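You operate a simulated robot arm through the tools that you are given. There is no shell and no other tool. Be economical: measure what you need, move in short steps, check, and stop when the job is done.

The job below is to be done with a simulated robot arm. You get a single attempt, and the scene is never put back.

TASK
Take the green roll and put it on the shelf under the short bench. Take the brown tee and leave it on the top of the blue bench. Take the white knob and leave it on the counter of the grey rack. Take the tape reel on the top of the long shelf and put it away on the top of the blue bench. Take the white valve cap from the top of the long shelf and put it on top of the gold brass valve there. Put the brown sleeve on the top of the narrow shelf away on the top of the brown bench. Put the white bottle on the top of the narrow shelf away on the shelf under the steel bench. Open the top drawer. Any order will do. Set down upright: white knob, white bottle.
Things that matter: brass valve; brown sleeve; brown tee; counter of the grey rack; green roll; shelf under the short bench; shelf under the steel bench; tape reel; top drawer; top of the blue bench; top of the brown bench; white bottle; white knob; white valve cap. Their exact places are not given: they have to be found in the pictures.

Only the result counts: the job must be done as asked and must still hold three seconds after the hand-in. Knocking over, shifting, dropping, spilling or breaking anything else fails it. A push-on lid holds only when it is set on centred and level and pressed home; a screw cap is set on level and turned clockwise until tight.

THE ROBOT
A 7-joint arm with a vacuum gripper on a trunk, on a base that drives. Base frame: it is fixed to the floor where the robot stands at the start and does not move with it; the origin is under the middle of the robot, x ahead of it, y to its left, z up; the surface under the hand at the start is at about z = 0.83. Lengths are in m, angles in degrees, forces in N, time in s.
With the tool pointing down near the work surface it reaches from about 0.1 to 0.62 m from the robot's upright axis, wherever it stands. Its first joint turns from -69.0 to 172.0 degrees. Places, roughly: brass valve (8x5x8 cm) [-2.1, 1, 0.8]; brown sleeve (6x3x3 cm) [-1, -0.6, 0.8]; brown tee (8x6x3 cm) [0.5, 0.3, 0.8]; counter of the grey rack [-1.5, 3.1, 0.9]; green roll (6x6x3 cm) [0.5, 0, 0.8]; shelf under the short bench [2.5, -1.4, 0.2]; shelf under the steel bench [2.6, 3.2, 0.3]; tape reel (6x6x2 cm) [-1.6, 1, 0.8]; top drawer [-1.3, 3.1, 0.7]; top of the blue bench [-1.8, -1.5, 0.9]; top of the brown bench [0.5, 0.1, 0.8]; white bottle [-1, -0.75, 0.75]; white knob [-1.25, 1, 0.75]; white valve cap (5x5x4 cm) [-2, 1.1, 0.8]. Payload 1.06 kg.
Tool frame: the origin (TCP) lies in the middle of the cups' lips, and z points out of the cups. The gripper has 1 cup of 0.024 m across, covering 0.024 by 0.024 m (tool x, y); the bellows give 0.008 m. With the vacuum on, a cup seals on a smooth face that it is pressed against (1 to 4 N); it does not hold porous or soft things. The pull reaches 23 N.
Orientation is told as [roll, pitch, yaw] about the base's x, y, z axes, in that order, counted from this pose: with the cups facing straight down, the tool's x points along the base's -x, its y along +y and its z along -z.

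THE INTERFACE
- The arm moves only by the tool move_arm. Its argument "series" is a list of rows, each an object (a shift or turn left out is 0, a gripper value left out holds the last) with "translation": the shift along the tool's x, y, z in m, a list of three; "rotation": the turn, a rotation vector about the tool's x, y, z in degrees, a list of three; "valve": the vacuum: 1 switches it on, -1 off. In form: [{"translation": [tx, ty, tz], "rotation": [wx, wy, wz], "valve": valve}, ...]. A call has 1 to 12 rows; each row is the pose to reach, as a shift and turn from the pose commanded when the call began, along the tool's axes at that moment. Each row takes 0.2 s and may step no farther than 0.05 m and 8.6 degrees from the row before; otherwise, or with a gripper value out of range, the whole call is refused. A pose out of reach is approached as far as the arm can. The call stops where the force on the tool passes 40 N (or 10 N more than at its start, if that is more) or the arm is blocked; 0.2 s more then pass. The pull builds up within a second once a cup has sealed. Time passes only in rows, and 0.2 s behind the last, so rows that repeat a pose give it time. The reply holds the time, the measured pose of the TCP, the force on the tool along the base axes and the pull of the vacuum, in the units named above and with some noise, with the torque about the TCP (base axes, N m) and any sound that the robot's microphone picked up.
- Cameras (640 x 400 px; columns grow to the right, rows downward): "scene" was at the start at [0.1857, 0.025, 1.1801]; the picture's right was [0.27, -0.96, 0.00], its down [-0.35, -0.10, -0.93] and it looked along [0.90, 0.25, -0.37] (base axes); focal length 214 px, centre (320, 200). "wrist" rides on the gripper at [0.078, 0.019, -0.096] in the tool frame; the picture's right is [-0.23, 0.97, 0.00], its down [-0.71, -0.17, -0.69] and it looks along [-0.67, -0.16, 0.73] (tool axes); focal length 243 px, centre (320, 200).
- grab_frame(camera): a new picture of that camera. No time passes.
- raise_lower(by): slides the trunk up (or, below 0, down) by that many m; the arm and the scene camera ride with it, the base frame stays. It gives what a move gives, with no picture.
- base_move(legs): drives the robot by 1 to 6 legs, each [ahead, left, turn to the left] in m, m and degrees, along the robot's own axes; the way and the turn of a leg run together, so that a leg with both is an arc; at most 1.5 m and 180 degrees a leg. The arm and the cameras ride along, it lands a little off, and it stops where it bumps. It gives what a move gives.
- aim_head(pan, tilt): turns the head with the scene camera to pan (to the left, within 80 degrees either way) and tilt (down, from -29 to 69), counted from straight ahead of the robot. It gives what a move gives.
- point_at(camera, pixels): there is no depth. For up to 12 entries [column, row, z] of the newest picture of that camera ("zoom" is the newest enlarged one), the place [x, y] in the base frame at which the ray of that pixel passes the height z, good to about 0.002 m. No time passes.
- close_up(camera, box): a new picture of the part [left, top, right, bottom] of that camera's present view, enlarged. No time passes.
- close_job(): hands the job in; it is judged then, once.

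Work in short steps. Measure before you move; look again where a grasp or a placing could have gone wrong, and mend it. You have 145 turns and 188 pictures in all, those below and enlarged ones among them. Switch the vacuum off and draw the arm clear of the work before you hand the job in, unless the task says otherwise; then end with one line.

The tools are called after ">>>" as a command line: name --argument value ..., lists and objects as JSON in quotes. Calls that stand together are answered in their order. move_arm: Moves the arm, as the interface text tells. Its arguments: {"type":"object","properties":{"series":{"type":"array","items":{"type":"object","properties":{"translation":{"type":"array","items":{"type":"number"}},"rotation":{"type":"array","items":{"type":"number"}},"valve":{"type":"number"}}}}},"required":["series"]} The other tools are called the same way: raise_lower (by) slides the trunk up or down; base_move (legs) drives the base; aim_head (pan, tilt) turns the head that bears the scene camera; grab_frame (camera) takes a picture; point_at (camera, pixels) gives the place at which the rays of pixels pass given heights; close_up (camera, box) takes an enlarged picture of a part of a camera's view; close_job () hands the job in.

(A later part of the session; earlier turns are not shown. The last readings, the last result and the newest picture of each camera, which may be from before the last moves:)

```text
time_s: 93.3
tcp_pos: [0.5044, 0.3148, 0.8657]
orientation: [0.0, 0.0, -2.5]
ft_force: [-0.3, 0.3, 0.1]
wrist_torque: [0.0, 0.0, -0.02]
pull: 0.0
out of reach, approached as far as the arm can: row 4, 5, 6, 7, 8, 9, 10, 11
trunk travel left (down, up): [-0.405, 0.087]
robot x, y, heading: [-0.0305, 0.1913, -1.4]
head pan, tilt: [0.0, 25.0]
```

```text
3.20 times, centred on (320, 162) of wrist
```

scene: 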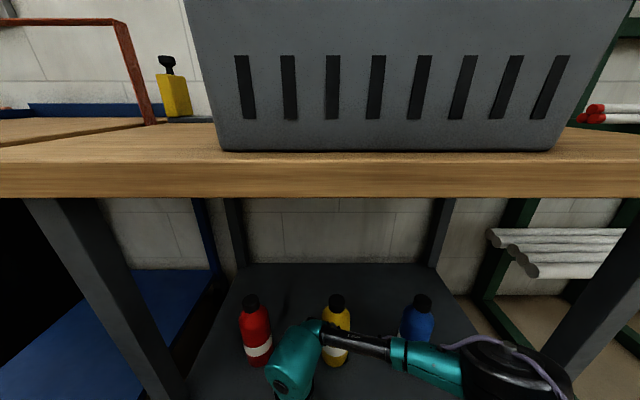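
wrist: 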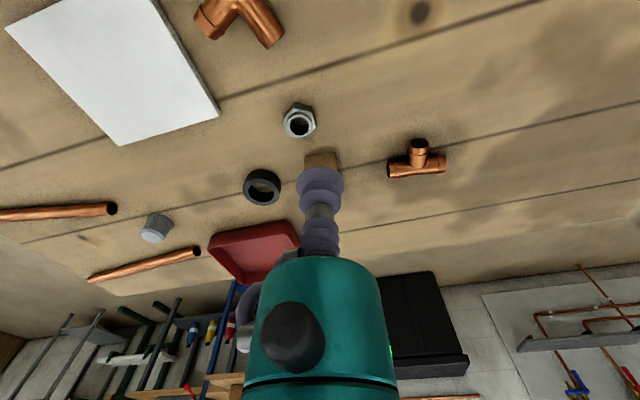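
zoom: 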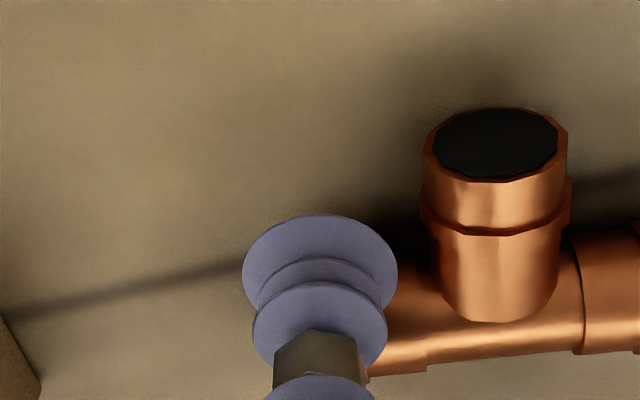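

Out of reach by a few cm. I lift, shift the base left and slightly ahead, and measure again.

>>> move_arm --series '[{"translation": [0, 0, -0.04]}, {"translation": [0.02, 0, -0.08]}]'

>>> base_move --legs '[[0.04, 0.14, 1.4]]'

>>> grab_frame --camera "wrist"

```text
time_s: 93.9
tcp_pos: [0.4827, 0.3164, 0.9472]
orientation: [0.0, 0.0, -2.5]
ft_force: [-0.1, -0.1, 0.2]
wrist_torque: [-0.01, 0.0, -0.04]
pull: 0.0
trunk travel left (down, up): [-0.405, 0.087]
robot x, y, heading: [-0.0254, 0.1912, -1.5]
head pan, tilt: [0.0, 25.0]
```

```text
time_s: 95.8
tcp_pos: [0.5242, 0.4686, 0.9446]
orientation: [0.0, 0.0, -1.2]
ft_force: [-0.3, 0.4, -0.5]
wrist_torque: [-0.01, -0.02, 0.0]
pull: 0.0
trunk travel left (down, up): [-0.405, 0.087]
robot x, y, heading: [0.0161, 0.335, 0.1]
head pan, tilt: [0.0, 25.0]
```

```text
155 pictures are left
```

wrist: 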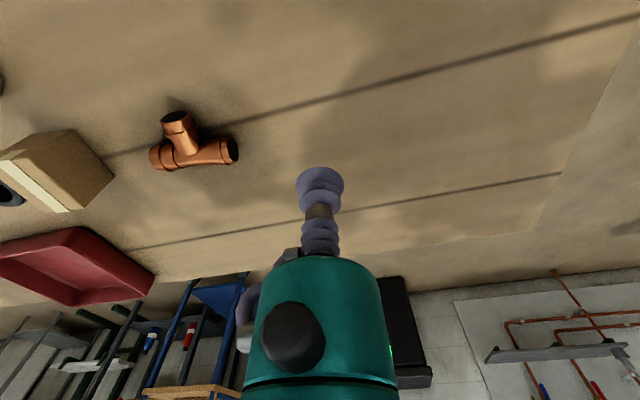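

>>> point_at --camera "wrist" --pixels '[[152, 157, 0.845], [238, 149, 0.845], [175, 118, 0.845], [188, 148, 0.857]]'

```text
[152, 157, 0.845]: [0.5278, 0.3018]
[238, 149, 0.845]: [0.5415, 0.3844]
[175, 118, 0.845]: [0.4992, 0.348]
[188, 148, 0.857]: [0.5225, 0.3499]
```

The tee again reads at (0.53, 0.345). I move 12 cm across and descend onto it.

>>> move_arm --series '[{"translation": [-0.001, -0.04, 0.0], "valve": 1}, {"translation": [-0.002, -0.08, 0.02]}, {"translation": [-0.0026, -0.1235, 0.03]}, {"translation": [-0.0026, -0.1235, 0.06]}, {"translation": [-0.0026, -0.1235, 0.078]}, {"translation": [-0.0026, -0.1235, 0.083]}, {"translation": [-0.0026, -0.1235, 0.087]}, {"translation": [-0.0026, -0.1235, 0.09]}, {"translation": [-0.0026, -0.1235, 0.09]}, {"translation": [-0.0026, -0.1235, 0.09]}]'

>>> close_up --camera "wrist" --box '[220, 100, 420, 225]'

```text
time_s: 98.0
tcp_pos: [0.5237, 0.3446, 0.856]
orientation: [0.1, -0.2, -1.3]
ft_force: [1.3, -1.1, 11.7]
wrist_torque: [-0.05, -0.01, 0.0]
pull: 23.4
trunk travel left (down, up): [-0.405, 0.087]
robot x, y, heading: [0.0155, 0.3304, 0.0]
head pan, tilt: [0.0, 25.0]
```

```text
3.20 times, centred on (320, 162) of wrist
```

zoom: 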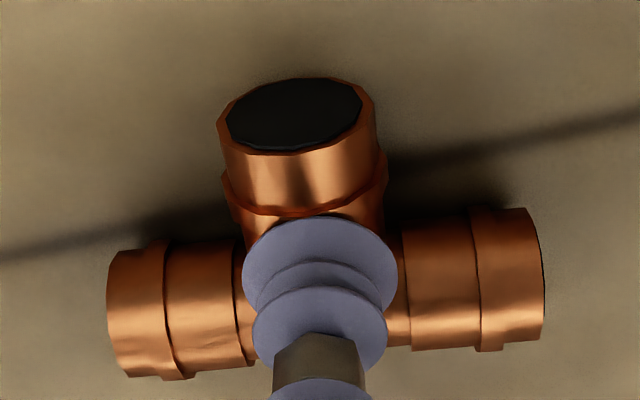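

The tee is held at 23 N. I lift and tuck it in, back away from the bench and turn round to look behind.

>>> move_arm --series '[{"translation": [0, 0, -0.04]}, {"translation": [0, 0, -0.08]}, {"translation": [0.03, -0.02, -0.12]}, {"translation": [0.06, -0.04, -0.16]}, {"translation": [0.1, -0.06, -0.18]}]'

>>> base_move --legs '[[-0.4, 0, 0], [0, 0, -150]]'

>>> aim_head --pan 35 --tilt 20

>>> grab_frame --camera "scene"

>>> aim_head --pan -45 --tilt 20

>>> grab_frame --camera "scene"

```text
refused: row 3 steps farther than a row can; nothing moved
```

```text
time_s: 106.7
tcp_pos: [-0.8188, 0.0711, 0.8547]
orientation: [-0.1, 0.1, -151.8]
ft_force: [0.1, 0.2, -0.6]
wrist_torque: [0.01, -0.01, -0.01]
pull: 23.0
trunk travel left (down, up): [-0.405, 0.087]
robot x, y, heading: [-0.3839, 0.3314, -150.5]
head pan, tilt: [0.0, 25.0]
```

```text
time_s: 107.7
tcp_pos: [-0.8189, 0.0704, 0.8561]
orientation: [0.0, 0.1, -152.0]
ft_force: [-0.7, -0.1, 0.0]
wrist_torque: [0.01, 0.0, -0.03]
pull: 23.1
trunk travel left (down, up): [-0.405, 0.087]
robot x, y, heading: [-0.3814, 0.3312, -150.5]
head pan, tilt: [35.0, 20.0]
```

```text
153 pictures are left
```

scene: 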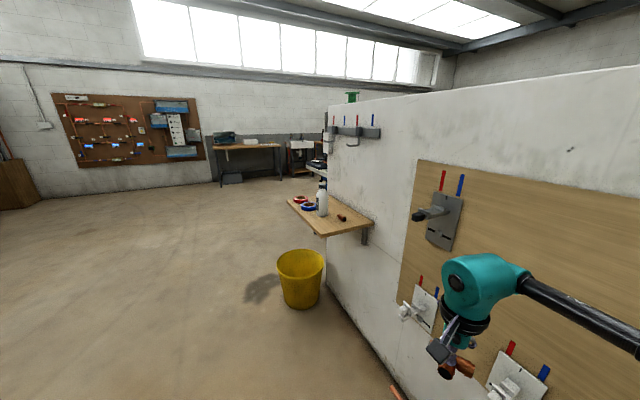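

```text
time_s: 109.2
tcp_pos: [-0.8192, 0.0695, 0.8547]
orientation: [0.0, 0.1, -151.9]
ft_force: [0.1, -0.4, 0.2]
wrist_torque: [0.01, 0.02, -0.03]
pull: 22.5
trunk travel left (down, up): [-0.405, 0.087]
robot x, y, heading: [-0.385, 0.3323, -150.7]
head pan, tilt: [-45.0, 20.0]
```

```text
152 pictures are left
```

scene: 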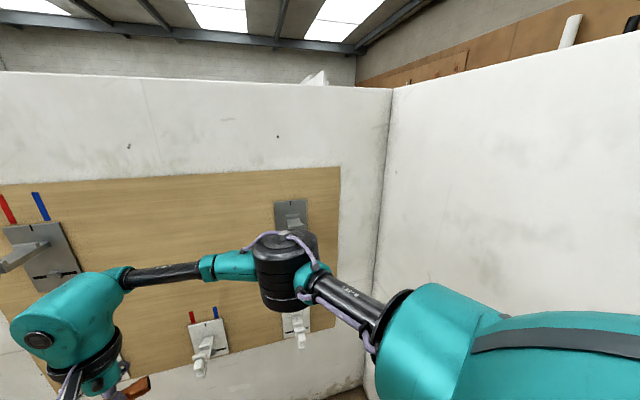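

That row was too long, so the lift was refused and the base dragged the tee off at bench height. The tee is still held, and I will check the brown bench later. I lift now and measure the partition and shelf ahead.

>>> move_arm --series '[{"translation": [0, 0, -0.04]}, {"translation": [0.03, 0, -0.07]}, {"translation": [0.06, 0, -0.1]}, {"translation": [0.08, 0, -0.13]}, {"translation": [0.1, 0, -0.16]}]'

>>> aim_head --pan 45 --tilt 20

>>> grab_frame --camera "scene"

```text
time_s: 110.4
tcp_pos: [-0.7281, 0.1181, 1.0159]
orientation: [0.0, 0.1, -151.9]
ft_force: [0.4, -0.2, -1.2]
wrist_torque: [-0.05, 0.02, 0.0]
pull: 23.1
trunk travel left (down, up): [-0.405, 0.087]
robot x, y, heading: [-0.3839, 0.3315, -150.9]
head pan, tilt: [-45.0, 20.0]
```

```text
time_s: 112.1
tcp_pos: [-0.7295, 0.1168, 1.015]
orientation: [0.0, 0.0, -152.0]
ft_force: [1.4, 0.1, -0.5]
wrist_torque: [-0.04, 0.01, -0.02]
pull: 23.3
trunk travel left (down, up): [-0.405, 0.087]
robot x, y, heading: [-0.3818, 0.3331, -150.7]
head pan, tilt: [45.0, 20.0]
```

```text
151 pictures are left
```

scene: 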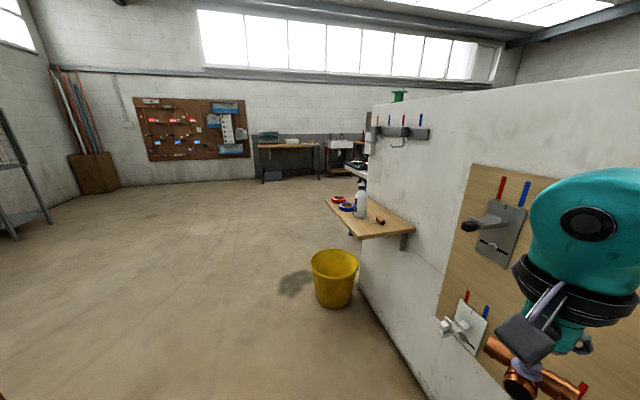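

>>> point_at --camera "scene" --pixels '[[360, 283, 0.0], [425, 390, 0.0], [337, 308, 0.0], [323, 202, 0.75], [360, 240, 0.75], [416, 230, 0.75], [348, 235, 0.0], [379, 220, 0.77], [361, 215, 0.75], [265, 182, 0.0], [315, 147, 0.85], [348, 202, 0.5]]'

>>> close_up --camera "scene" --box '[230, 100, 430, 225]'

```text
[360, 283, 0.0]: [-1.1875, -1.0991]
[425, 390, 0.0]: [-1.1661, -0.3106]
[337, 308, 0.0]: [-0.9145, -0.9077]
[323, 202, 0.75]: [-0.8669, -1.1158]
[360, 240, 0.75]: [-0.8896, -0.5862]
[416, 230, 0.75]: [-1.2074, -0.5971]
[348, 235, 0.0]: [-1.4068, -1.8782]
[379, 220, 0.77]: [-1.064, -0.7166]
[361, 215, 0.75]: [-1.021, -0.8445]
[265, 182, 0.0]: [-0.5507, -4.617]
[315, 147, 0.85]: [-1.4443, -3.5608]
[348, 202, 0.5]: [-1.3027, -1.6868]
```

```text
3.20 times, centred on (330, 162) of scene
```

zoom: 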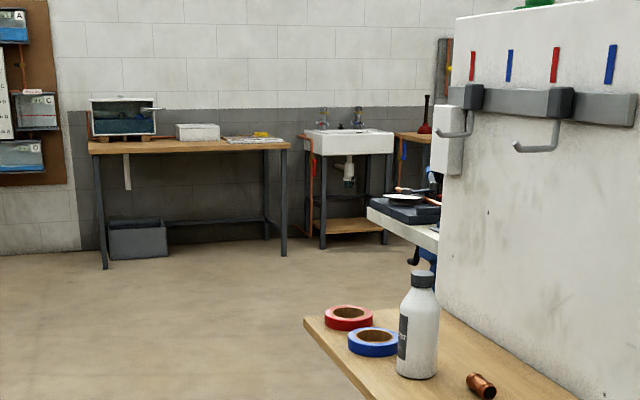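

The partition face is at x≈-1.18, ending at y≈-1.1, and the grey-topped bench with the blue legs lies just beyond it. I turn to face -x and drive along to y≈-1.55, then look.

>>> base_move --legs '[[0, 0, -29.3], [0, 1.0, 0], [0, 0.9, 0]]'

>>> aim_head --pan 0 --tilt 25

>>> grab_frame --camera "scene"

```text
time_s: 130.3
tcp_pos: [-0.7726, -1.5706, 1.0145]
orientation: [0.0, -0.1, 179.4]
ft_force: [0.4, 0.0, -0.4]
wrist_torque: [0.03, 0.01, -0.03]
pull: 23.1
trunk travel left (down, up): [-0.405, 0.087]
robot x, y, heading: [-0.366, -1.5482, -179.4]
head pan, tilt: [45.0, 20.0]
```

```text
time_s: 131.4
tcp_pos: [-0.7737, -1.5703, 1.0142]
orientation: [0.0, -0.1, 179.5]
ft_force: [-0.2, -0.1, -0.3]
wrist_torque: [-0.04, 0.0, -0.01]
pull: 23.1
trunk travel left (down, up): [-0.405, 0.087]
robot x, y, heading: [-0.3696, -1.5463, -179.4]
head pan, tilt: [0.0, 25.0]
```

```text
149 pictures are left
```

scene: 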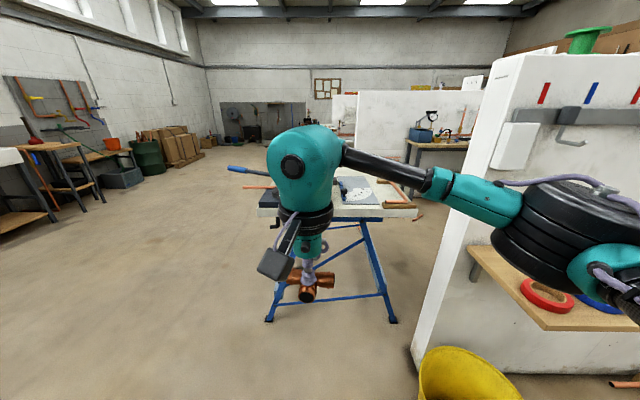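

The blue bench is straight ahead but hidden by the hand. I swing the hand to the right to see its top and measure its feet.

>>> move_arm --series '[{"translation": [0.02, -0.05, 0]}, {"translation": [0.04, -0.09, 0]}, {"translation": [0.06, -0.13, 0]}, {"translation": [0.08, -0.17, 0]}, {"translation": [0.09, -0.21, 0]}]'

>>> grab_frame --camera "scene"

>>> close_up --camera "scene" --box '[230, 150, 430, 275]'

>>> point_at --camera "scene" --pixels '[[269, 320, 0.0], [392, 322, 0.0], [258, 214, 0.85], [417, 216, 0.85], [400, 195, 0.85], [290, 195, 0.85], [330, 180, 0.85]]'

```text
refused: row 1 steps farther than a row can; nothing moved
```

```text
148 pictures are left
```

scene: 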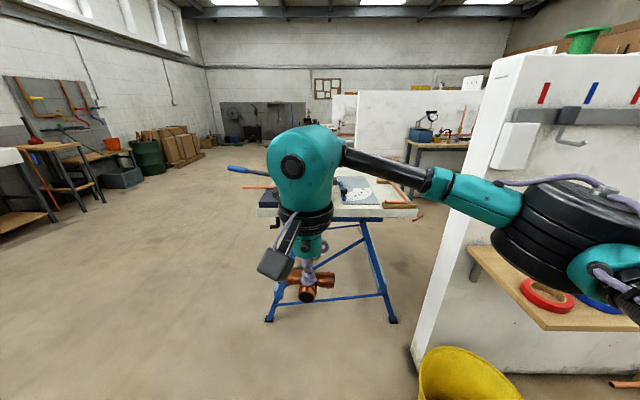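

```text
3.20 times, centred on (330, 212) of scene
```

zoom: 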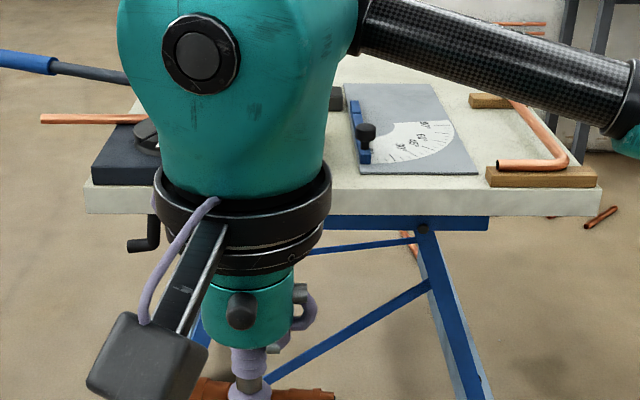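

```text
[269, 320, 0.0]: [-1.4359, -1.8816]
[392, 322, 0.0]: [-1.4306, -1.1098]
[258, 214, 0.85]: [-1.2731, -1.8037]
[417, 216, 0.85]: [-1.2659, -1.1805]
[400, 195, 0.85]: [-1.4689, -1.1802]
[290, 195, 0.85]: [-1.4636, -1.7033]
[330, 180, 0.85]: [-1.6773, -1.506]
```

The first step came out at 0.054 m. I resend it with steps under 5 cm.

>>> move_arm --series '[{"translation": [0.015, -0.04, 0]}, {"translation": [0.03, -0.08, 0]}, {"translation": [0.05, -0.12, 0]}, {"translation": [0.07, -0.16, 0]}, {"translation": [0.09, -0.2, 0]}]'

>>> close_up --camera "scene" --box '[220, 140, 436, 275]'

```text
time_s: 132.6
tcp_pos: [-0.6818, -1.3692, 1.0158]
orientation: [0.0, 0.0, 179.5]
ft_force: [-0.4, 0.5, -0.6]
wrist_torque: [0.0, 0.0, -0.02]
pull: 22.7
trunk travel left (down, up): [-0.405, 0.087]
robot x, y, heading: [-0.3672, -1.5497, -179.5]
head pan, tilt: [0.0, 25.0]
```

```text
2.96 times, centred on (328, 208) of scene
```

zoom: 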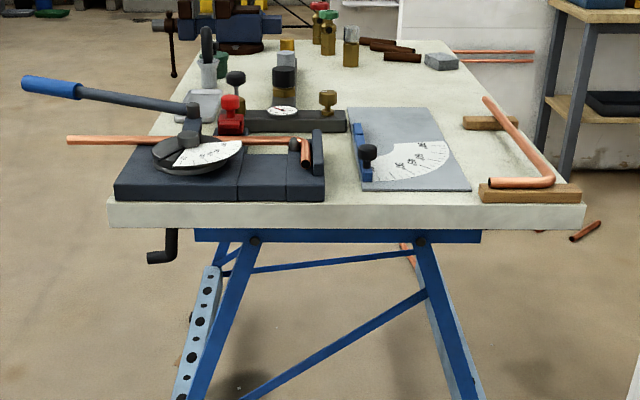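

The long blue bench runs away from me. The free ground is behind the grey plate, around zoom (430,90) and (490,95). I measure these.

>>> point_at --camera "zoom" --pixels '[[108, 205, 0.88], [585, 205, 0.88], [430, 90, 0.88], [440, 108, 0.88], [348, 108, 0.88], [466, 120, 0.88], [520, 120, 0.88], [384, 55, 0.88], [335, 40, 0.88], [425, 65, 0.88], [500, 90, 0.88], [455, 40, 0.88]]'

```text
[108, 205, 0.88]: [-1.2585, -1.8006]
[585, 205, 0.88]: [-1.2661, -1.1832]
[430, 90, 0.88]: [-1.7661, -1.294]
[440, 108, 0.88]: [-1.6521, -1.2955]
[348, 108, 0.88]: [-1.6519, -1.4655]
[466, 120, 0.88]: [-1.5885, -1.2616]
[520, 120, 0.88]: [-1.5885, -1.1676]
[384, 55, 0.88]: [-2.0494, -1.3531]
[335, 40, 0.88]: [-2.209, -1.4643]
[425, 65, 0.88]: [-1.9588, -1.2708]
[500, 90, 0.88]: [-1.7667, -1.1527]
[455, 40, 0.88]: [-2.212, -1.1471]
```

The free part of the top (x≈-1.7 to -1.95, y≈-1.4 to -1.15) is best reached from the +y side. I drive round the bench's left side, clear of the bender's handle, and look again.

>>> base_move --legs '[[0, 1.1, 0], [1.0, 0, 0]]'

>>> aim_head --pan -35 --tilt 20

>>> grab_frame --camera "scene"

```text
time_s: 147.2
tcp_pos: [-1.6654, -2.5047, 1.0175]
orientation: [0.1, 0.0, -179.2]
ft_force: [-0.3, -0.9, -0.4]
wrist_torque: [0.0, -0.02, -0.01]
pull: 23.1
trunk travel left (down, up): [-0.405, 0.087]
robot x, y, heading: [-1.343, -2.6736, -178.0]
head pan, tilt: [0.0, 25.0]
```

```text
time_s: 148.3
tcp_pos: [-1.6658, -2.5043, 1.0167]
orientation: [0.0, 0.0, -179.1]
ft_force: [0.0, 0.7, -0.7]
wrist_torque: [-0.01, 0.01, 0.01]
pull: 22.9
trunk travel left (down, up): [-0.405, 0.087]
robot x, y, heading: [-1.3441, -2.6693, -177.9]
head pan, tilt: [-35.0, 20.0]
```

```text
145 pictures are left
```

scene: 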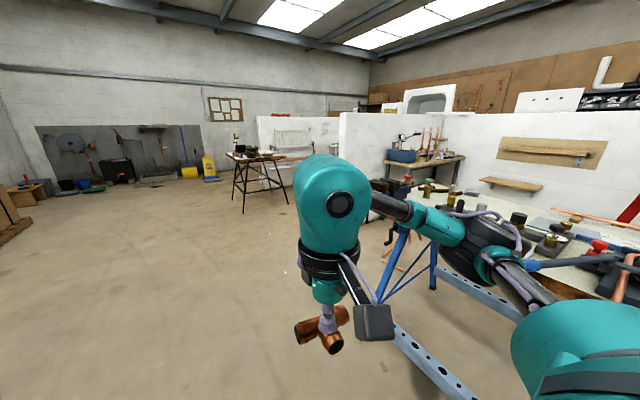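

Floor ahead is free. I drive on past the bench's far end and look into the bay on its other side.

>>> base_move --legs '[[1.4, 0, -2]]'

>>> aim_head --pan -75 --tilt 20

>>> grab_frame --camera "scene"

```text
time_s: 155.2
tcp_pos: [-3.0576, -2.4974, 1.0181]
orientation: [0.1, 0.0, 177.7]
ft_force: [0.1, 0.2, -0.4]
wrist_torque: [-0.03, 0.01, -0.03]
pull: 23.1
trunk travel left (down, up): [-0.405, 0.087]
robot x, y, heading: [-2.7482, -2.6839, 179.1]
head pan, tilt: [-35.0, 20.0]
```

```text
time_s: 156.3
tcp_pos: [-3.0579, -2.4984, 1.0163]
orientation: [0.0, 0.0, 177.8]
ft_force: [1.3, -1.0, -0.1]
wrist_torque: [-0.03, -0.01, -0.03]
pull: 23.2
trunk travel left (down, up): [-0.405, 0.087]
robot x, y, heading: [-2.7498, -2.686, 178.5]
head pan, tilt: [-75.0, 20.0]
```

```text
144 pictures are left
```

scene: 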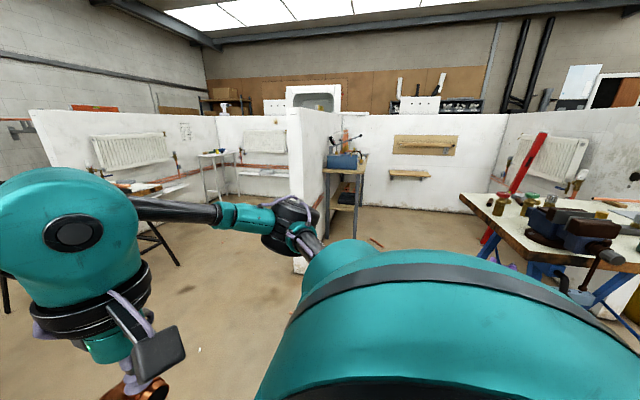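

I see a bay with a shelf on its back wall at (410,175). I measure the bay's walls, bench corner and that shelf.

>>> point_at --camera "scene" --pixels '[[410, 178, 0.78], [430, 180, 0.78], [337, 120, 1.3], [345, 205, 0.0], [300, 272, 0.0], [412, 203, 0.0], [497, 214, 0.0], [465, 200, 0.88], [590, 250, 0.85], [365, 170, 0.8], [330, 170, 0.8]]'

>>> close_up --camera "scene" --box '[280, 120, 640, 345]'

```text
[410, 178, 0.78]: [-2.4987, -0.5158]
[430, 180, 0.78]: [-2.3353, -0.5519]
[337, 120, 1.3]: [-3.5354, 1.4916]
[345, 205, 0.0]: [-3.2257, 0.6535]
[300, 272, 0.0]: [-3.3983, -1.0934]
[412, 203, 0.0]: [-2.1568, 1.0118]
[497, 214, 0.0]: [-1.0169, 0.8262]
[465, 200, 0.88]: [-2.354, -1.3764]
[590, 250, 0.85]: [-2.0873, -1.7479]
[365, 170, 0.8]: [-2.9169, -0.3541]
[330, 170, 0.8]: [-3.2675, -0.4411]
```

```text
1.78 times, centred on (460, 232) of scene
```

zoom: 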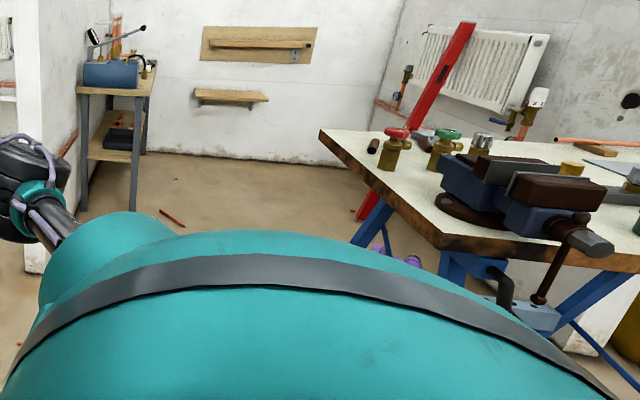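

The bay's back wall is at y≈1.0. Before driving in I locate the loose pipe on the floor at (175,217) and the foot of the red bar at (360,218).

>>> point_at --camera "zoom" --pixels '[[160, 208, 0.0], [185, 226, 0.0], [360, 218, 0.0], [320, 130, 0.88], [440, 245, 0.88], [560, 172, 0.88], [460, 130, 0.88], [385, 235, 0.0], [135, 208, 0.0], [42, 270, 0.0], [40, 250, 0.0], [372, 195, 0.5]]'

```text
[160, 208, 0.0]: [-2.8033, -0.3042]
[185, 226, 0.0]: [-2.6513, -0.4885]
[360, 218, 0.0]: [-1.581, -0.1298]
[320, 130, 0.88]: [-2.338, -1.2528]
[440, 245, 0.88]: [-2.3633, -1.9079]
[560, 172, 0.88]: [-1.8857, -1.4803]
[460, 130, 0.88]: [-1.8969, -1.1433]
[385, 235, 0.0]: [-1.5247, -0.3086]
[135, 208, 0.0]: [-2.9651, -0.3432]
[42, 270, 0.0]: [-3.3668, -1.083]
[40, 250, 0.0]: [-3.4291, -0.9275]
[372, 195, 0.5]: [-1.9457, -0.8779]
```

The route in is clear between the bench corner (-2.35,-1.25) and the loose pipe at (-2.65,-0.49). I raise the tee well above the bench clutter, turn to face -y and back into the bay.

>>> raise_lower --by 0.08

>>> move_arm --series '[{"translation": [0, 0, -0.04]}, {"translation": [0, 0, -0.07]}]'

>>> base_move --legs '[[0, 0, 91.5], [-0.95, 0.03, 0], [-0.9, 0, 0]]'

>>> aim_head --pan 40 --tilt 30

>>> grab_frame --camera "scene"

```text
time_s: 157.5
tcp_pos: [-3.0581, -2.4969, 1.0961]
orientation: [0.0, 0.0, 177.7]
ft_force: [-0.7, -1.1, -0.8]
wrist_torque: [-0.04, 0.0, -0.01]
pull: 23.1
trunk travel left (down, up): [-0.485, 0.007]
robot x, y, heading: [-2.747, -2.6843, 178.9]
head pan, tilt: [-75.0, 20.0]
```

```text
time_s: 158.1
tcp_pos: [-3.0592, -2.4967, 1.1679]
orientation: [0.1, -0.1, 177.7]
ft_force: [-0.2, 0.0, -1.0]
wrist_torque: [0.0, 0.0, 0.01]
pull: 22.8
trunk travel left (down, up): [-0.485, 0.007]
robot x, y, heading: [-2.7463, -2.6857, 178.7]
head pan, tilt: [-75.0, 20.0]
```

```text
time_s: 171.4
tcp_pos: [-2.9803, -1.1484, 1.1661]
orientation: [0.0, -0.1, -88.4]
ft_force: [0.6, -0.6, -0.2]
wrist_torque: [-0.05, -0.02, 0.0]
pull: 23.2
trunk travel left (down, up): [-0.485, 0.007]
robot x, y, heading: [-2.8142, -0.8206, -87.1]
head pan, tilt: [-75.0, 20.0]
```

```text
time_s: 173.3
tcp_pos: [-2.9796, -1.1472, 1.1656]
orientation: [-0.1, 0.1, -88.4]
ft_force: [0.0, -0.3, -0.5]
wrist_torque: [0.0, -0.03, 0.03]
pull: 23.4
trunk travel left (down, up): [-0.485, 0.007]
robot x, y, heading: [-2.812, -0.8254, -87.4]
head pan, tilt: [40.0, 30.0]
```

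```text
142 pictures are left
```

scene: 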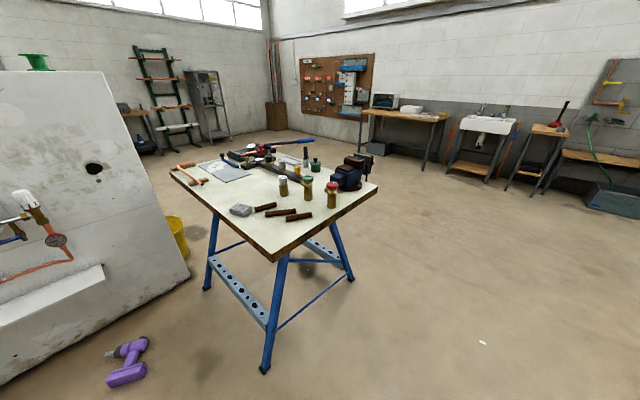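

Now the bench top shows clearly: a free patch at (225,190), brown pieces near (280,212), and a purple drill on the floor at (128,362). I measure these.

>>> close_up --camera "scene" --box '[160, 130, 384, 270]'

>>> point_at --camera "scene" --pixels '[[170, 170, 0.88], [268, 258, 0.88], [376, 188, 0.88], [222, 192, 0.88], [245, 188, 0.88], [240, 212, 0.88], [263, 373, 0.0], [128, 340, 0.0], [125, 385, 0.0], [187, 275, 0.0], [207, 290, 0.0]]'

```text
2.86 times, centred on (272, 200) of scene
```

zoom: 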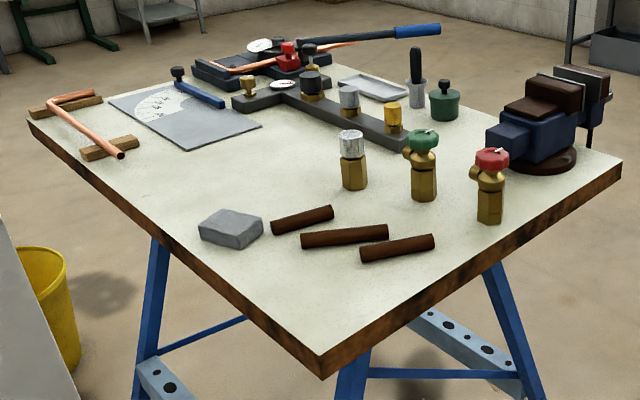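

```text
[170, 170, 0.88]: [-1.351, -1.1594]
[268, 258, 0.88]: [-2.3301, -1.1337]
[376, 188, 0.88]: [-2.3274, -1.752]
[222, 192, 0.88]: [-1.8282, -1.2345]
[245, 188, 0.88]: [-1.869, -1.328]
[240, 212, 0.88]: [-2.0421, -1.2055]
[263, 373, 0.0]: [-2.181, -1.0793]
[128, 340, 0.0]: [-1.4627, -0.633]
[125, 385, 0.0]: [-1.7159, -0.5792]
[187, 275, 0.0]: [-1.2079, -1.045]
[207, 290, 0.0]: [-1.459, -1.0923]
```

The front corner region around zoom (320,305) is free and near. I measure it against the brown rods.

>>> point_at --camera "zoom" --pixels '[[322, 300, 0.88], [362, 255, 0.88], [302, 242, 0.88], [230, 245, 0.88], [270, 225, 0.88], [320, 365, 0.88], [245, 170, 0.88], [350, 188, 0.88], [195, 150, 0.88], [420, 280, 0.88]]'

```text
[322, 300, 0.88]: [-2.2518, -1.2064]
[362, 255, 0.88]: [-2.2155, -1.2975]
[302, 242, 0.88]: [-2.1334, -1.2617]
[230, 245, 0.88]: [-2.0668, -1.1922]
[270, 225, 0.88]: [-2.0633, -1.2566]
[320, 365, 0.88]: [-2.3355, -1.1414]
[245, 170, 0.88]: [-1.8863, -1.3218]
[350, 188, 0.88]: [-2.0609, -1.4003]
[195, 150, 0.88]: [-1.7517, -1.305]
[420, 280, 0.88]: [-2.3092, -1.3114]
```

The spot (-2.22,-1.205) fits the tee with margin. I shift the base 0.56 m to the left and straighten it.

>>> base_move --legs '[[-0.03, 0.56, -2.6]]'

>>> grab_frame --camera "wrist"

```text
time_s: 178.6
tcp_pos: [-2.452, -1.0967, 1.167]
orientation: [0.0, 0.0, -91.3]
ft_force: [-0.1, 0.7, -0.4]
wrist_torque: [-0.03, -0.02, 0.02]
pull: 22.8
trunk travel left (down, up): [-0.485, 0.007]
robot x, y, heading: [-2.2685, -0.7857, -90.2]
head pan, tilt: [40.0, 30.0]
```

```text
140 pictures are left
```

wrist: 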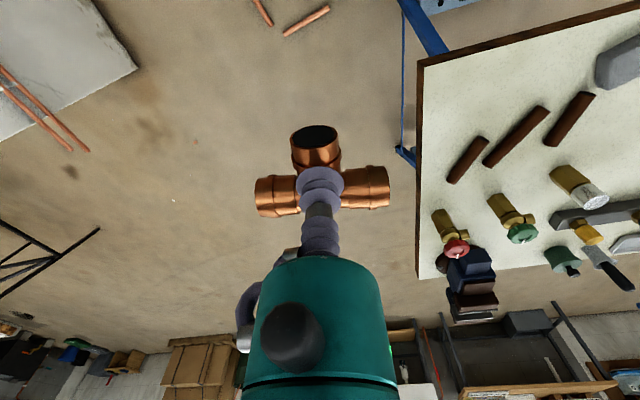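

I check the corner, edge and rods from the wrist camera, at two heights.

>>> point_at --camera "wrist" --pixels '[[418, 63, 0.88], [418, 63, 0.85], [450, 182, 0.88], [485, 165, 0.88], [545, 142, 0.88], [450, 182, 0.85], [460, 120, 0.88], [640, 5, 0.88], [520, 80, 0.88]]'

```text
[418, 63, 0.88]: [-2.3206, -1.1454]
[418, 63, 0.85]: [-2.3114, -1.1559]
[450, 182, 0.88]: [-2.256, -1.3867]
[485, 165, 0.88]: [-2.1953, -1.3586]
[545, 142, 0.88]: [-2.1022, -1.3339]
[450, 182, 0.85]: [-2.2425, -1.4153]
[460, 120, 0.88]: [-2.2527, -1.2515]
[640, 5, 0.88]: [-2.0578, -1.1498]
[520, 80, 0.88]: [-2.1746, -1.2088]
```

The corner agrees at z≈0.88. I carry the tee across to (-2.215,-1.21) and lower it to just above contact.

>>> move_arm --series '[{"translation": [-0.02, 0.044, 0.0]}, {"translation": [-0.04, 0.088, 0.0]}, {"translation": [-0.06, 0.132, 0.0]}, {"translation": [-0.08, 0.176, 0.0]}, {"translation": [-0.1, 0.216, 0.01]}, {"translation": [-0.1076, 0.2395, 0.04]}, {"translation": [-0.1076, 0.2395, 0.085]}, {"translation": [-0.1076, 0.2395, 0.13]}, {"translation": [-0.1076, 0.2395, 0.17]}, {"translation": [-0.1076, 0.2395, 0.21]}, {"translation": [-0.1076, 0.2395, 0.235]}]'

>>> grab_frame --camera "wrist"

```text
time_s: 181.0
tcp_pos: [-2.2141, -1.209, 0.9308]
orientation: [0.1, -0.1, -91.2]
ft_force: [0.4, 0.6, 0.0]
wrist_torque: [0.0, -0.01, -0.01]
pull: 22.9
trunk travel left (down, up): [-0.485, 0.007]
robot x, y, heading: [-2.2676, -0.7791, -90.3]
head pan, tilt: [40.0, 30.0]
```

```text
139 pictures are left
```

wrist: 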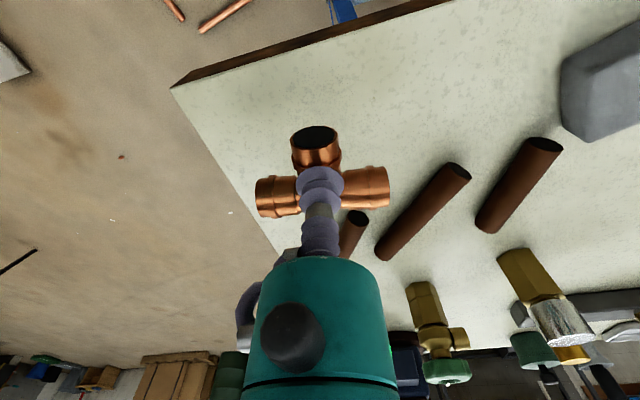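

I check the clearance to the nearest rod end at (355,213).

>>> point_at --camera "wrist" --pixels '[[355, 212, 0.9], [455, 165, 0.9], [170, 88, 0.88]]'

>>> move_arm --series '[{"translation": [0, 0, 0.01]}, {"translation": [0, 0, 0.015]}, {"translation": [0, 0, 0.02]}, {"translation": [0, 0, 0.024]}]'

```text
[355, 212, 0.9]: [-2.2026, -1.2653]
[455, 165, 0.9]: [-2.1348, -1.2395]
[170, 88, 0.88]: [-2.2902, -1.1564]
```

```text
time_s: 182.0
tcp_pos: [-2.213, -1.2103, 0.9082]
orientation: [0.1, 0.1, -91.4]
ft_force: [-0.6, 0.3, -0.6]
wrist_torque: [0.01, -0.02, 0.01]
pull: 22.8
trunk travel left (down, up): [-0.485, 0.007]
robot x, y, heading: [-2.27, -0.7809, -90.0]
head pan, tilt: [40.0, 30.0]
```

No contact yet at 0.908, so the top is a bit lower. I go on down in small steps.

>>> move_arm --series '[{"translation": [0, 0, 0.006]}, {"translation": [0, 0, 0.012]}, {"translation": [0, 0, 0.017]}, {"translation": [0, 0, 0.022]}, {"translation": [0, 0, 0.026]}, {"translation": [0, 0, 0.03]}]'

>>> grab_frame --camera "wrist"

```text
time_s: 183.4
tcp_pos: [-2.2132, -1.2099, 0.8818]
orientation: [0.1, -0.2, -91.3]
ft_force: [-0.3, -2.8, 20.8]
wrist_torque: [0.03, 0.05, 0.0]
pull: 22.5
trunk travel left (down, up): [-0.485, 0.007]
robot x, y, heading: [-2.2653, -0.7803, -90.2]
head pan, tilt: [40.0, 30.0]
```

```text
138 pictures are left
```

wrist: 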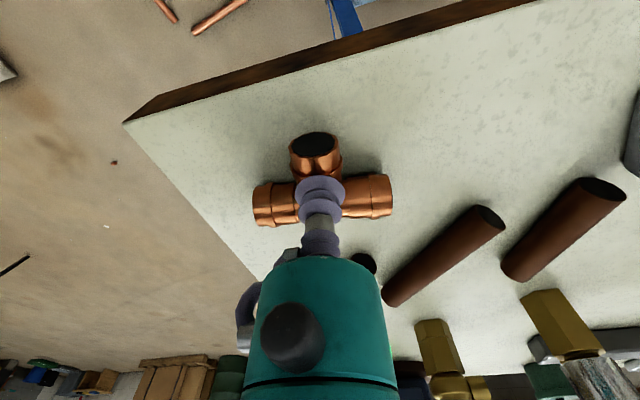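

The tee rests on the bench top, clear of the rods. I release it and rise straight up.

>>> move_arm --series '[{"translation": [0, 0, -0.003], "valve": -1}, {"translation": [0, 0, -0.005]}, {"translation": [0, 0, -0.007]}, {"translation": [0, 0, -0.01]}, {"translation": [0, 0, -0.05]}, {"translation": [0, 0, -0.1]}, {"translation": [0, 0, -0.15]}, {"translation": [0, 0, -0.2]}, {"translation": [0, 0, -0.25]}]'

>>> grab_frame --camera "wrist"

>>> aim_head --pan -80 --tilt 10

>>> grab_frame --camera "scene"

```text
time_s: 185.4
tcp_pos: [-2.2122, -1.2107, 1.1282]
orientation: [0.0, 0.1, -91.4]
ft_force: [-0.2, -1.0, 0.0]
wrist_torque: [0.02, 0.0, 0.02]
pull: 0.0
trunk travel left (down, up): [-0.485, 0.007]
robot x, y, heading: [-2.2688, -0.7817, -90.2]
head pan, tilt: [40.0, 30.0]
```

```text
137 pictures are left
```

wrist: 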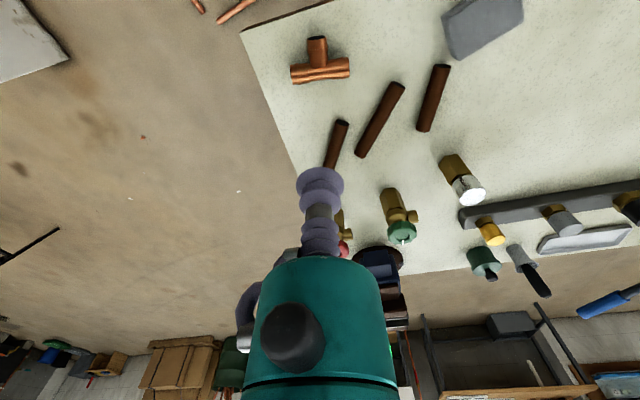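

```text
time_s: 187.4
tcp_pos: [-2.213, -1.2101, 1.1283]
orientation: [0.0, 0.0, -91.3]
ft_force: [0.0, -0.1, 0.3]
wrist_torque: [-0.01, 0.02, -0.04]
pull: 0.1
trunk travel left (down, up): [-0.485, 0.007]
robot x, y, heading: [-2.2691, -0.7807, -90.2]
head pan, tilt: [-80.0, 10.0]
```

```text
136 pictures are left
```

scene: 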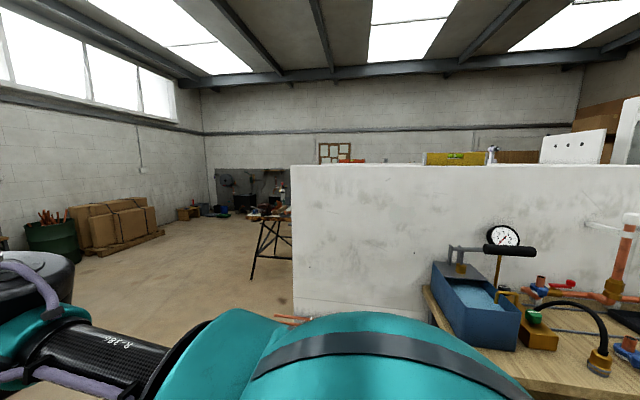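

The tee stands well. Now for the sleeve: I drive back out of the bay, round the bench, to the narrow shelf.

>>> base_move --legs '[[0, -0.52, 0], [1.0, 0, 0], [0.85, 0, 0], [0, 1.5, 0], [0, 0.9, 0], [-1.0, 0, 0]]'

```text
time_s: 226.9
tcp_pos: [-0.3403, -2.0197, 1.1285]
orientation: [0.0, 0.0, -90.9]
ft_force: [0.4, -0.8, 0.1]
wrist_torque: [-0.03, 0.03, 0.02]
pull: 0.1
trunk travel left (down, up): [-0.485, 0.007]
robot x, y, heading: [-0.4003, -1.5926, -89.6]
head pan, tilt: [-80.0, 10.0]
```

I'm back east of the partition. I reverse to y≈-0.74 and turn to face the narrow shelf.

>>> base_move --legs '[[-0.85, 0.03, 0], [0, 0, -90]]'

>>> aim_head --pan 0 --tilt 40

>>> grab_frame --camera "scene"

>>> grab_frame --camera "wrist"

```text
time_s: 235.3
tcp_pos: [-0.8017, -0.7835, 1.1277]
orientation: [0.0, 0.0, -179.9]
ft_force: [0.9, 0.4, -0.3]
wrist_torque: [-0.02, -0.01, 0.0]
pull: 0.0
trunk travel left (down, up): [-0.485, 0.007]
robot x, y, heading: [-0.3738, -0.7129, -178.7]
head pan, tilt: [-80.0, 10.0]
```

```text
time_s: 236.8
tcp_pos: [-0.8012, -0.7833, 1.1278]
orientation: [0.0, -0.1, -179.8]
ft_force: [0.2, 0.0, 1.1]
wrist_torque: [0.0, 0.01, 0.04]
pull: 0.0
trunk travel left (down, up): [-0.485, 0.007]
robot x, y, heading: [-0.3707, -0.7185, -179.0]
head pan, tilt: [0.0, 40.0]
```

```text
135 pictures are left
```

scene: 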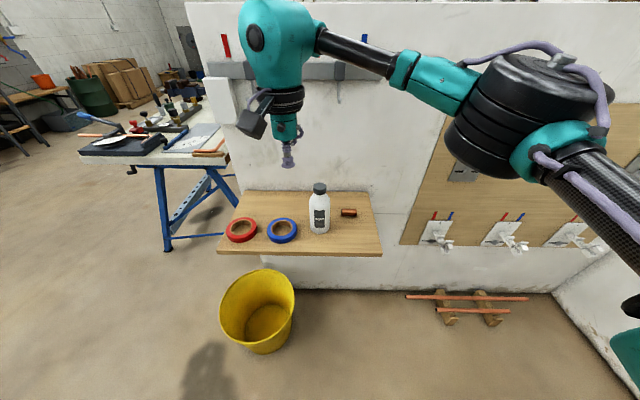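

```text
134 pictures are left
```

wrist: 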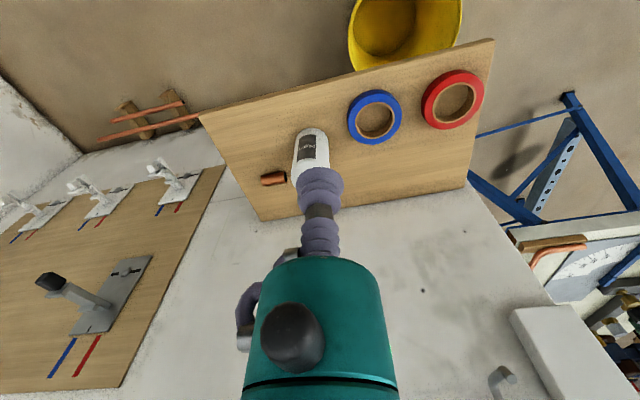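

The brown sleeve is at scene (349,213) and wrist (273,178), the bottle at scene (320,210). I triangulate the height from both cameras.

>>> point_at --camera "scene" --pixels '[[349, 213, 0.72], [349, 213, 0.78], [320, 232, 0.75], [320, 185, 0.9], [318, 255, 0.75], [380, 252, 0.75], [343, 213, 0.77], [356, 212, 0.77]]'

>>> point_at --camera "wrist" --pixels '[[273, 178, 0.72], [273, 178, 0.78], [260, 180, 0.77], [287, 176, 0.77], [200, 112, 0.75], [494, 40, 0.75]]'

>>> close_up --camera "scene" --box '[270, 165, 398, 245]'

```text
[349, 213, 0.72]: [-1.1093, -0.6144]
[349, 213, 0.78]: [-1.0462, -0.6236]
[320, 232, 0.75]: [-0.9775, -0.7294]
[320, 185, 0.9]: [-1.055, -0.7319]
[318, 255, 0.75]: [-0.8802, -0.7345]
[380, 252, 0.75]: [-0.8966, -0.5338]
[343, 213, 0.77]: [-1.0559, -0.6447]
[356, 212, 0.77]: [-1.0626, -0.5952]
```

```text
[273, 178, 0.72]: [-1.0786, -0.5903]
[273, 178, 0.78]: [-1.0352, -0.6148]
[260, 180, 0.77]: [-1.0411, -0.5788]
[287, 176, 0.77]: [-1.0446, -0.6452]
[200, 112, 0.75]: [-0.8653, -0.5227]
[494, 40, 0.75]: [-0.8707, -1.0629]
```

```text
5.00 times, centred on (334, 205) of scene
```

zoom: 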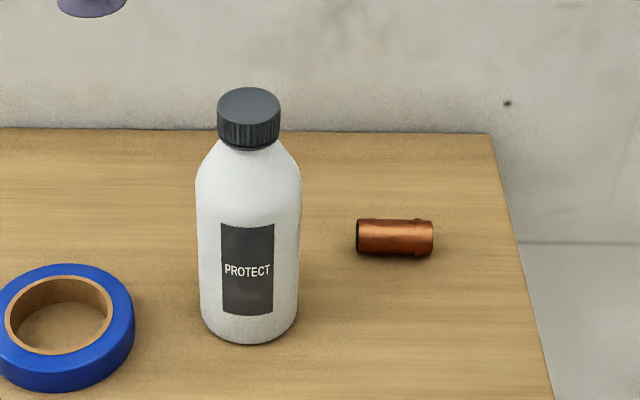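

The two cameras agree on the sleeve at about (-1.02,-0.625), z≈0.80. That is slightly out of reach, so I step the base ahead 0.13 m and 0.1 m to the right, away from the bucket.

>>> base_move --legs '[[0.13, -0.1, 0]]'

>>> grab_frame --camera "wrist"

```text
time_s: 238.4
tcp_pos: [-0.9326, -0.6877, 1.1294]
orientation: [0.1, 0.0, -179.8]
ft_force: [0.2, 0.5, 0.0]
wrist_torque: [-0.02, -0.03, -0.01]
pull: 0.1
trunk travel left (down, up): [-0.485, 0.007]
robot x, y, heading: [-0.5006, -0.622, -178.8]
head pan, tilt: [0.0, 40.0]
```

```text
132 pictures are left
```

wrist: 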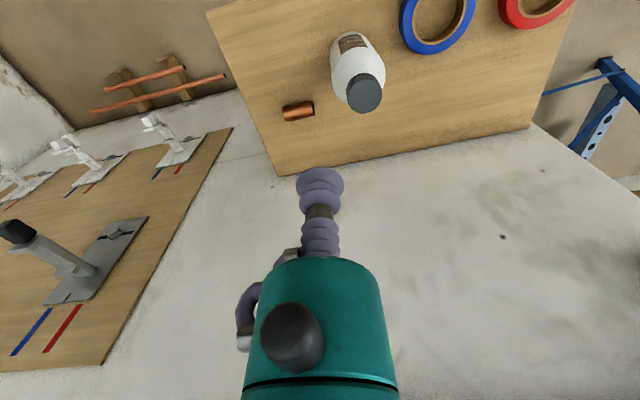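

I measure the sleeve's ends and bottle cap again.

>>> point_at --camera "wrist" --pixels '[[284, 113, 0.8], [313, 107, 0.8], [298, 111, 0.8], [298, 111, 0.76], [365, 93, 0.93], [365, 93, 0.9]]'

>>> point_at --camera "zoom" --pixels '[[395, 235, 0.8], [395, 235, 0.76]]'

```text
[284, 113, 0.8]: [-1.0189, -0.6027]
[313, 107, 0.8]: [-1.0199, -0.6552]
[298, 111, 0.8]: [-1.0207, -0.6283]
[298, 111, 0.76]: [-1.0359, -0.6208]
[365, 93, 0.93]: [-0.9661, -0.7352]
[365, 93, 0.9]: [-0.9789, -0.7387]
```

```text
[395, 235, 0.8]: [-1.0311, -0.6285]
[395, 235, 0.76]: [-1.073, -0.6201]
```

The sleeve is at about (-1.017,-0.625), its top near 0.82–0.83. I move over it and come down, with the vacuum on.

>>> move_arm --series '[{"translation": [-0.03, -0.03, 0.01], "valve": 1}, {"translation": [-0.06, -0.05, 0.04]}, {"translation": [-0.0842, -0.066, 0.07]}, {"translation": [-0.0842, -0.066, 0.12]}, {"translation": [-0.0842, -0.066, 0.17]}, {"translation": [-0.0842, -0.066, 0.22]}, {"translation": [-0.0842, -0.066, 0.26]}, {"translation": [-0.0842, -0.066, 0.285]}, {"translation": [-0.0842, -0.066, 0.293]}, {"translation": [-0.0842, -0.066, 0.298]}, {"translation": [-0.0842, -0.066, 0.303]}, {"translation": [-0.0842, -0.066, 0.303]}]'

>>> grab_frame --camera "wrist"

```text
time_s: 241.0
tcp_pos: [-1.0162, -0.6225, 0.827]
orientation: [0.1, -0.1, -179.9]
ft_force: [-1.3, 1.5, 7.3]
wrist_torque: [0.0, -0.03, -0.01]
pull: 23.4
trunk travel left (down, up): [-0.485, 0.007]
robot x, y, heading: [-0.4996, -0.6238, -178.7]
head pan, tilt: [0.0, 40.0]
```

```text
131 pictures are left
```

wrist: 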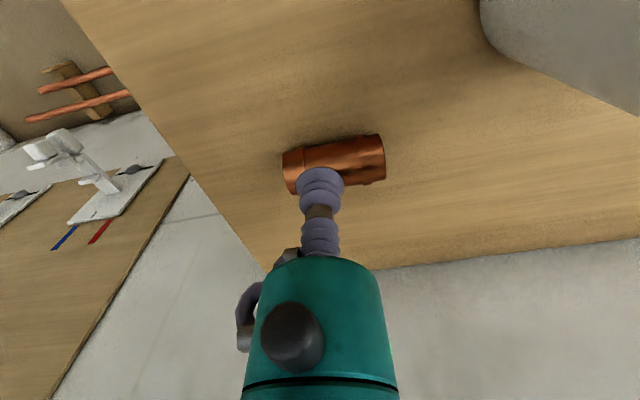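

The sleeve is held at 23 N. I lift it, back off, turn round and drive to the brown bench.

>>> move_arm --series '[{"translation": [0, 0, -0.04]}, {"translation": [0, 0, -0.08]}, {"translation": [0, 0, -0.12]}, {"translation": [0, 0, -0.16]}, {"translation": [0, 0, -0.2]}, {"translation": [0, 0, -0.24]}, {"translation": [0.04, 0, -0.26]}, {"translation": [0.08, 0, -0.27]}]'

>>> base_move --legs '[[-0.12, 0, 0], [0, 0, 178.7], [0.1, 0.7, 0], [0.22, 0, 0]]'

>>> aim_head --pan 15 --tilt 40

>>> grab_frame --camera "scene"

>>> grab_frame --camera "wrist"

```text
time_s: 242.8
tcp_pos: [-0.9346, -0.6225, 1.0965]
orientation: [0.0, 0.0, -179.8]
ft_force: [0.7, 0.4, -0.7]
wrist_torque: [0.02, 0.01, -0.02]
pull: 22.5
trunk travel left (down, up): [-0.485, 0.007]
robot x, y, heading: [-0.5019, -0.6225, -178.6]
head pan, tilt: [0.0, 40.0]
```

```text
time_s: 258.8
tcp_pos: [0.3669, 0.0835, 1.098]
orientation: [0.0, 0.0, -0.5]
ft_force: [0.9, 0.4, -0.3]
wrist_torque: [0.01, 0.01, 0.01]
pull: 22.4
trunk travel left (down, up): [-0.485, 0.007]
robot x, y, heading: [-0.0697, 0.0915, 0.7]
head pan, tilt: [0.0, 40.0]
```

```text
time_s: 259.6
tcp_pos: [0.3649, 0.0845, 1.0961]
orientation: [0.0, 0.0, -0.5]
ft_force: [-0.2, -0.1, -0.4]
wrist_torque: [0.02, -0.04, -0.02]
pull: 23.3
trunk travel left (down, up): [-0.485, 0.007]
robot x, y, heading: [-0.0663, 0.0883, 0.4]
head pan, tilt: [15.0, 40.0]
```

```text
130 pictures are left
```

scene: 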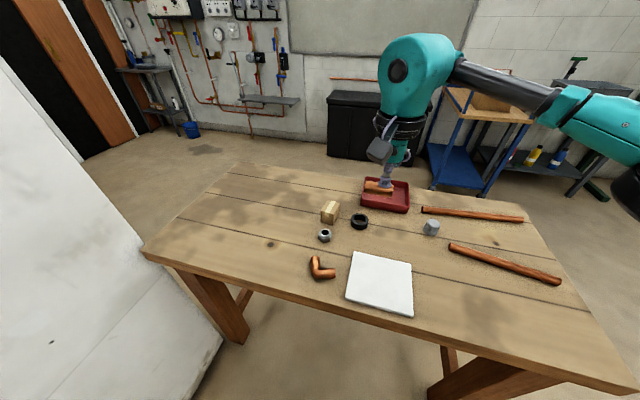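

```text
129 pictures are left
```

wrist: 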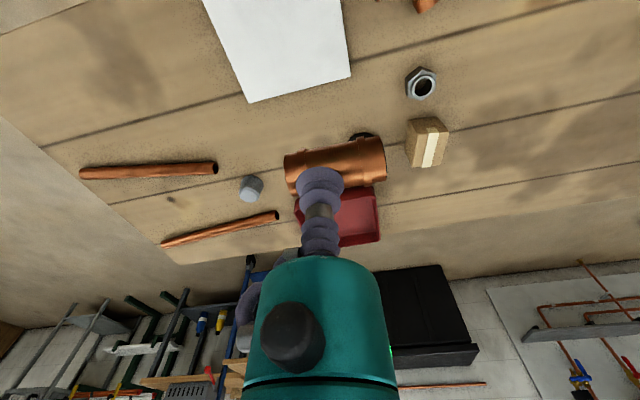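

Bench items look undisturbed. I carry the sleeve to the empty spot at (0.475,0.02) where the roll was, and lower it.

>>> move_arm --series '[{"translation": [-0.04, -0.02, 0.0]}, {"translation": [-0.08, -0.045, 0.0]}, {"translation": [-0.11, -0.0645, 0.02]}, {"translation": [-0.11, -0.0645, 0.065]}, {"translation": [-0.11, -0.0645, 0.11]}, {"translation": [-0.11, -0.0645, 0.15]}, {"translation": [-0.11, -0.0645, 0.19]}, {"translation": [-0.11, -0.0645, 0.222]}, {"translation": [-0.11, -0.0645, 0.23]}, {"translation": [-0.11, -0.0645, 0.235]}, {"translation": [-0.11, -0.0645, 0.239]}, {"translation": [-0.11, -0.0645, 0.241]}]'

>>> grab_frame --camera "wrist"

```text
time_s: 262.2
tcp_pos: [0.4742, 0.0173, 0.8568]
orientation: [0.2, -0.2, -0.4]
ft_force: [0.3, 0.5, 5.3]
wrist_torque: [0.02, 0.02, 0.01]
pull: 23.6
trunk travel left (down, up): [-0.485, 0.007]
robot x, y, heading: [-0.068, 0.0858, 0.4]
head pan, tilt: [15.0, 40.0]
```

```text
128 pictures are left
```

wrist: 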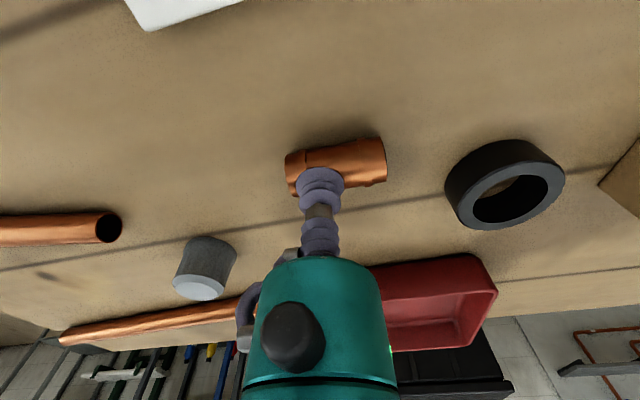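

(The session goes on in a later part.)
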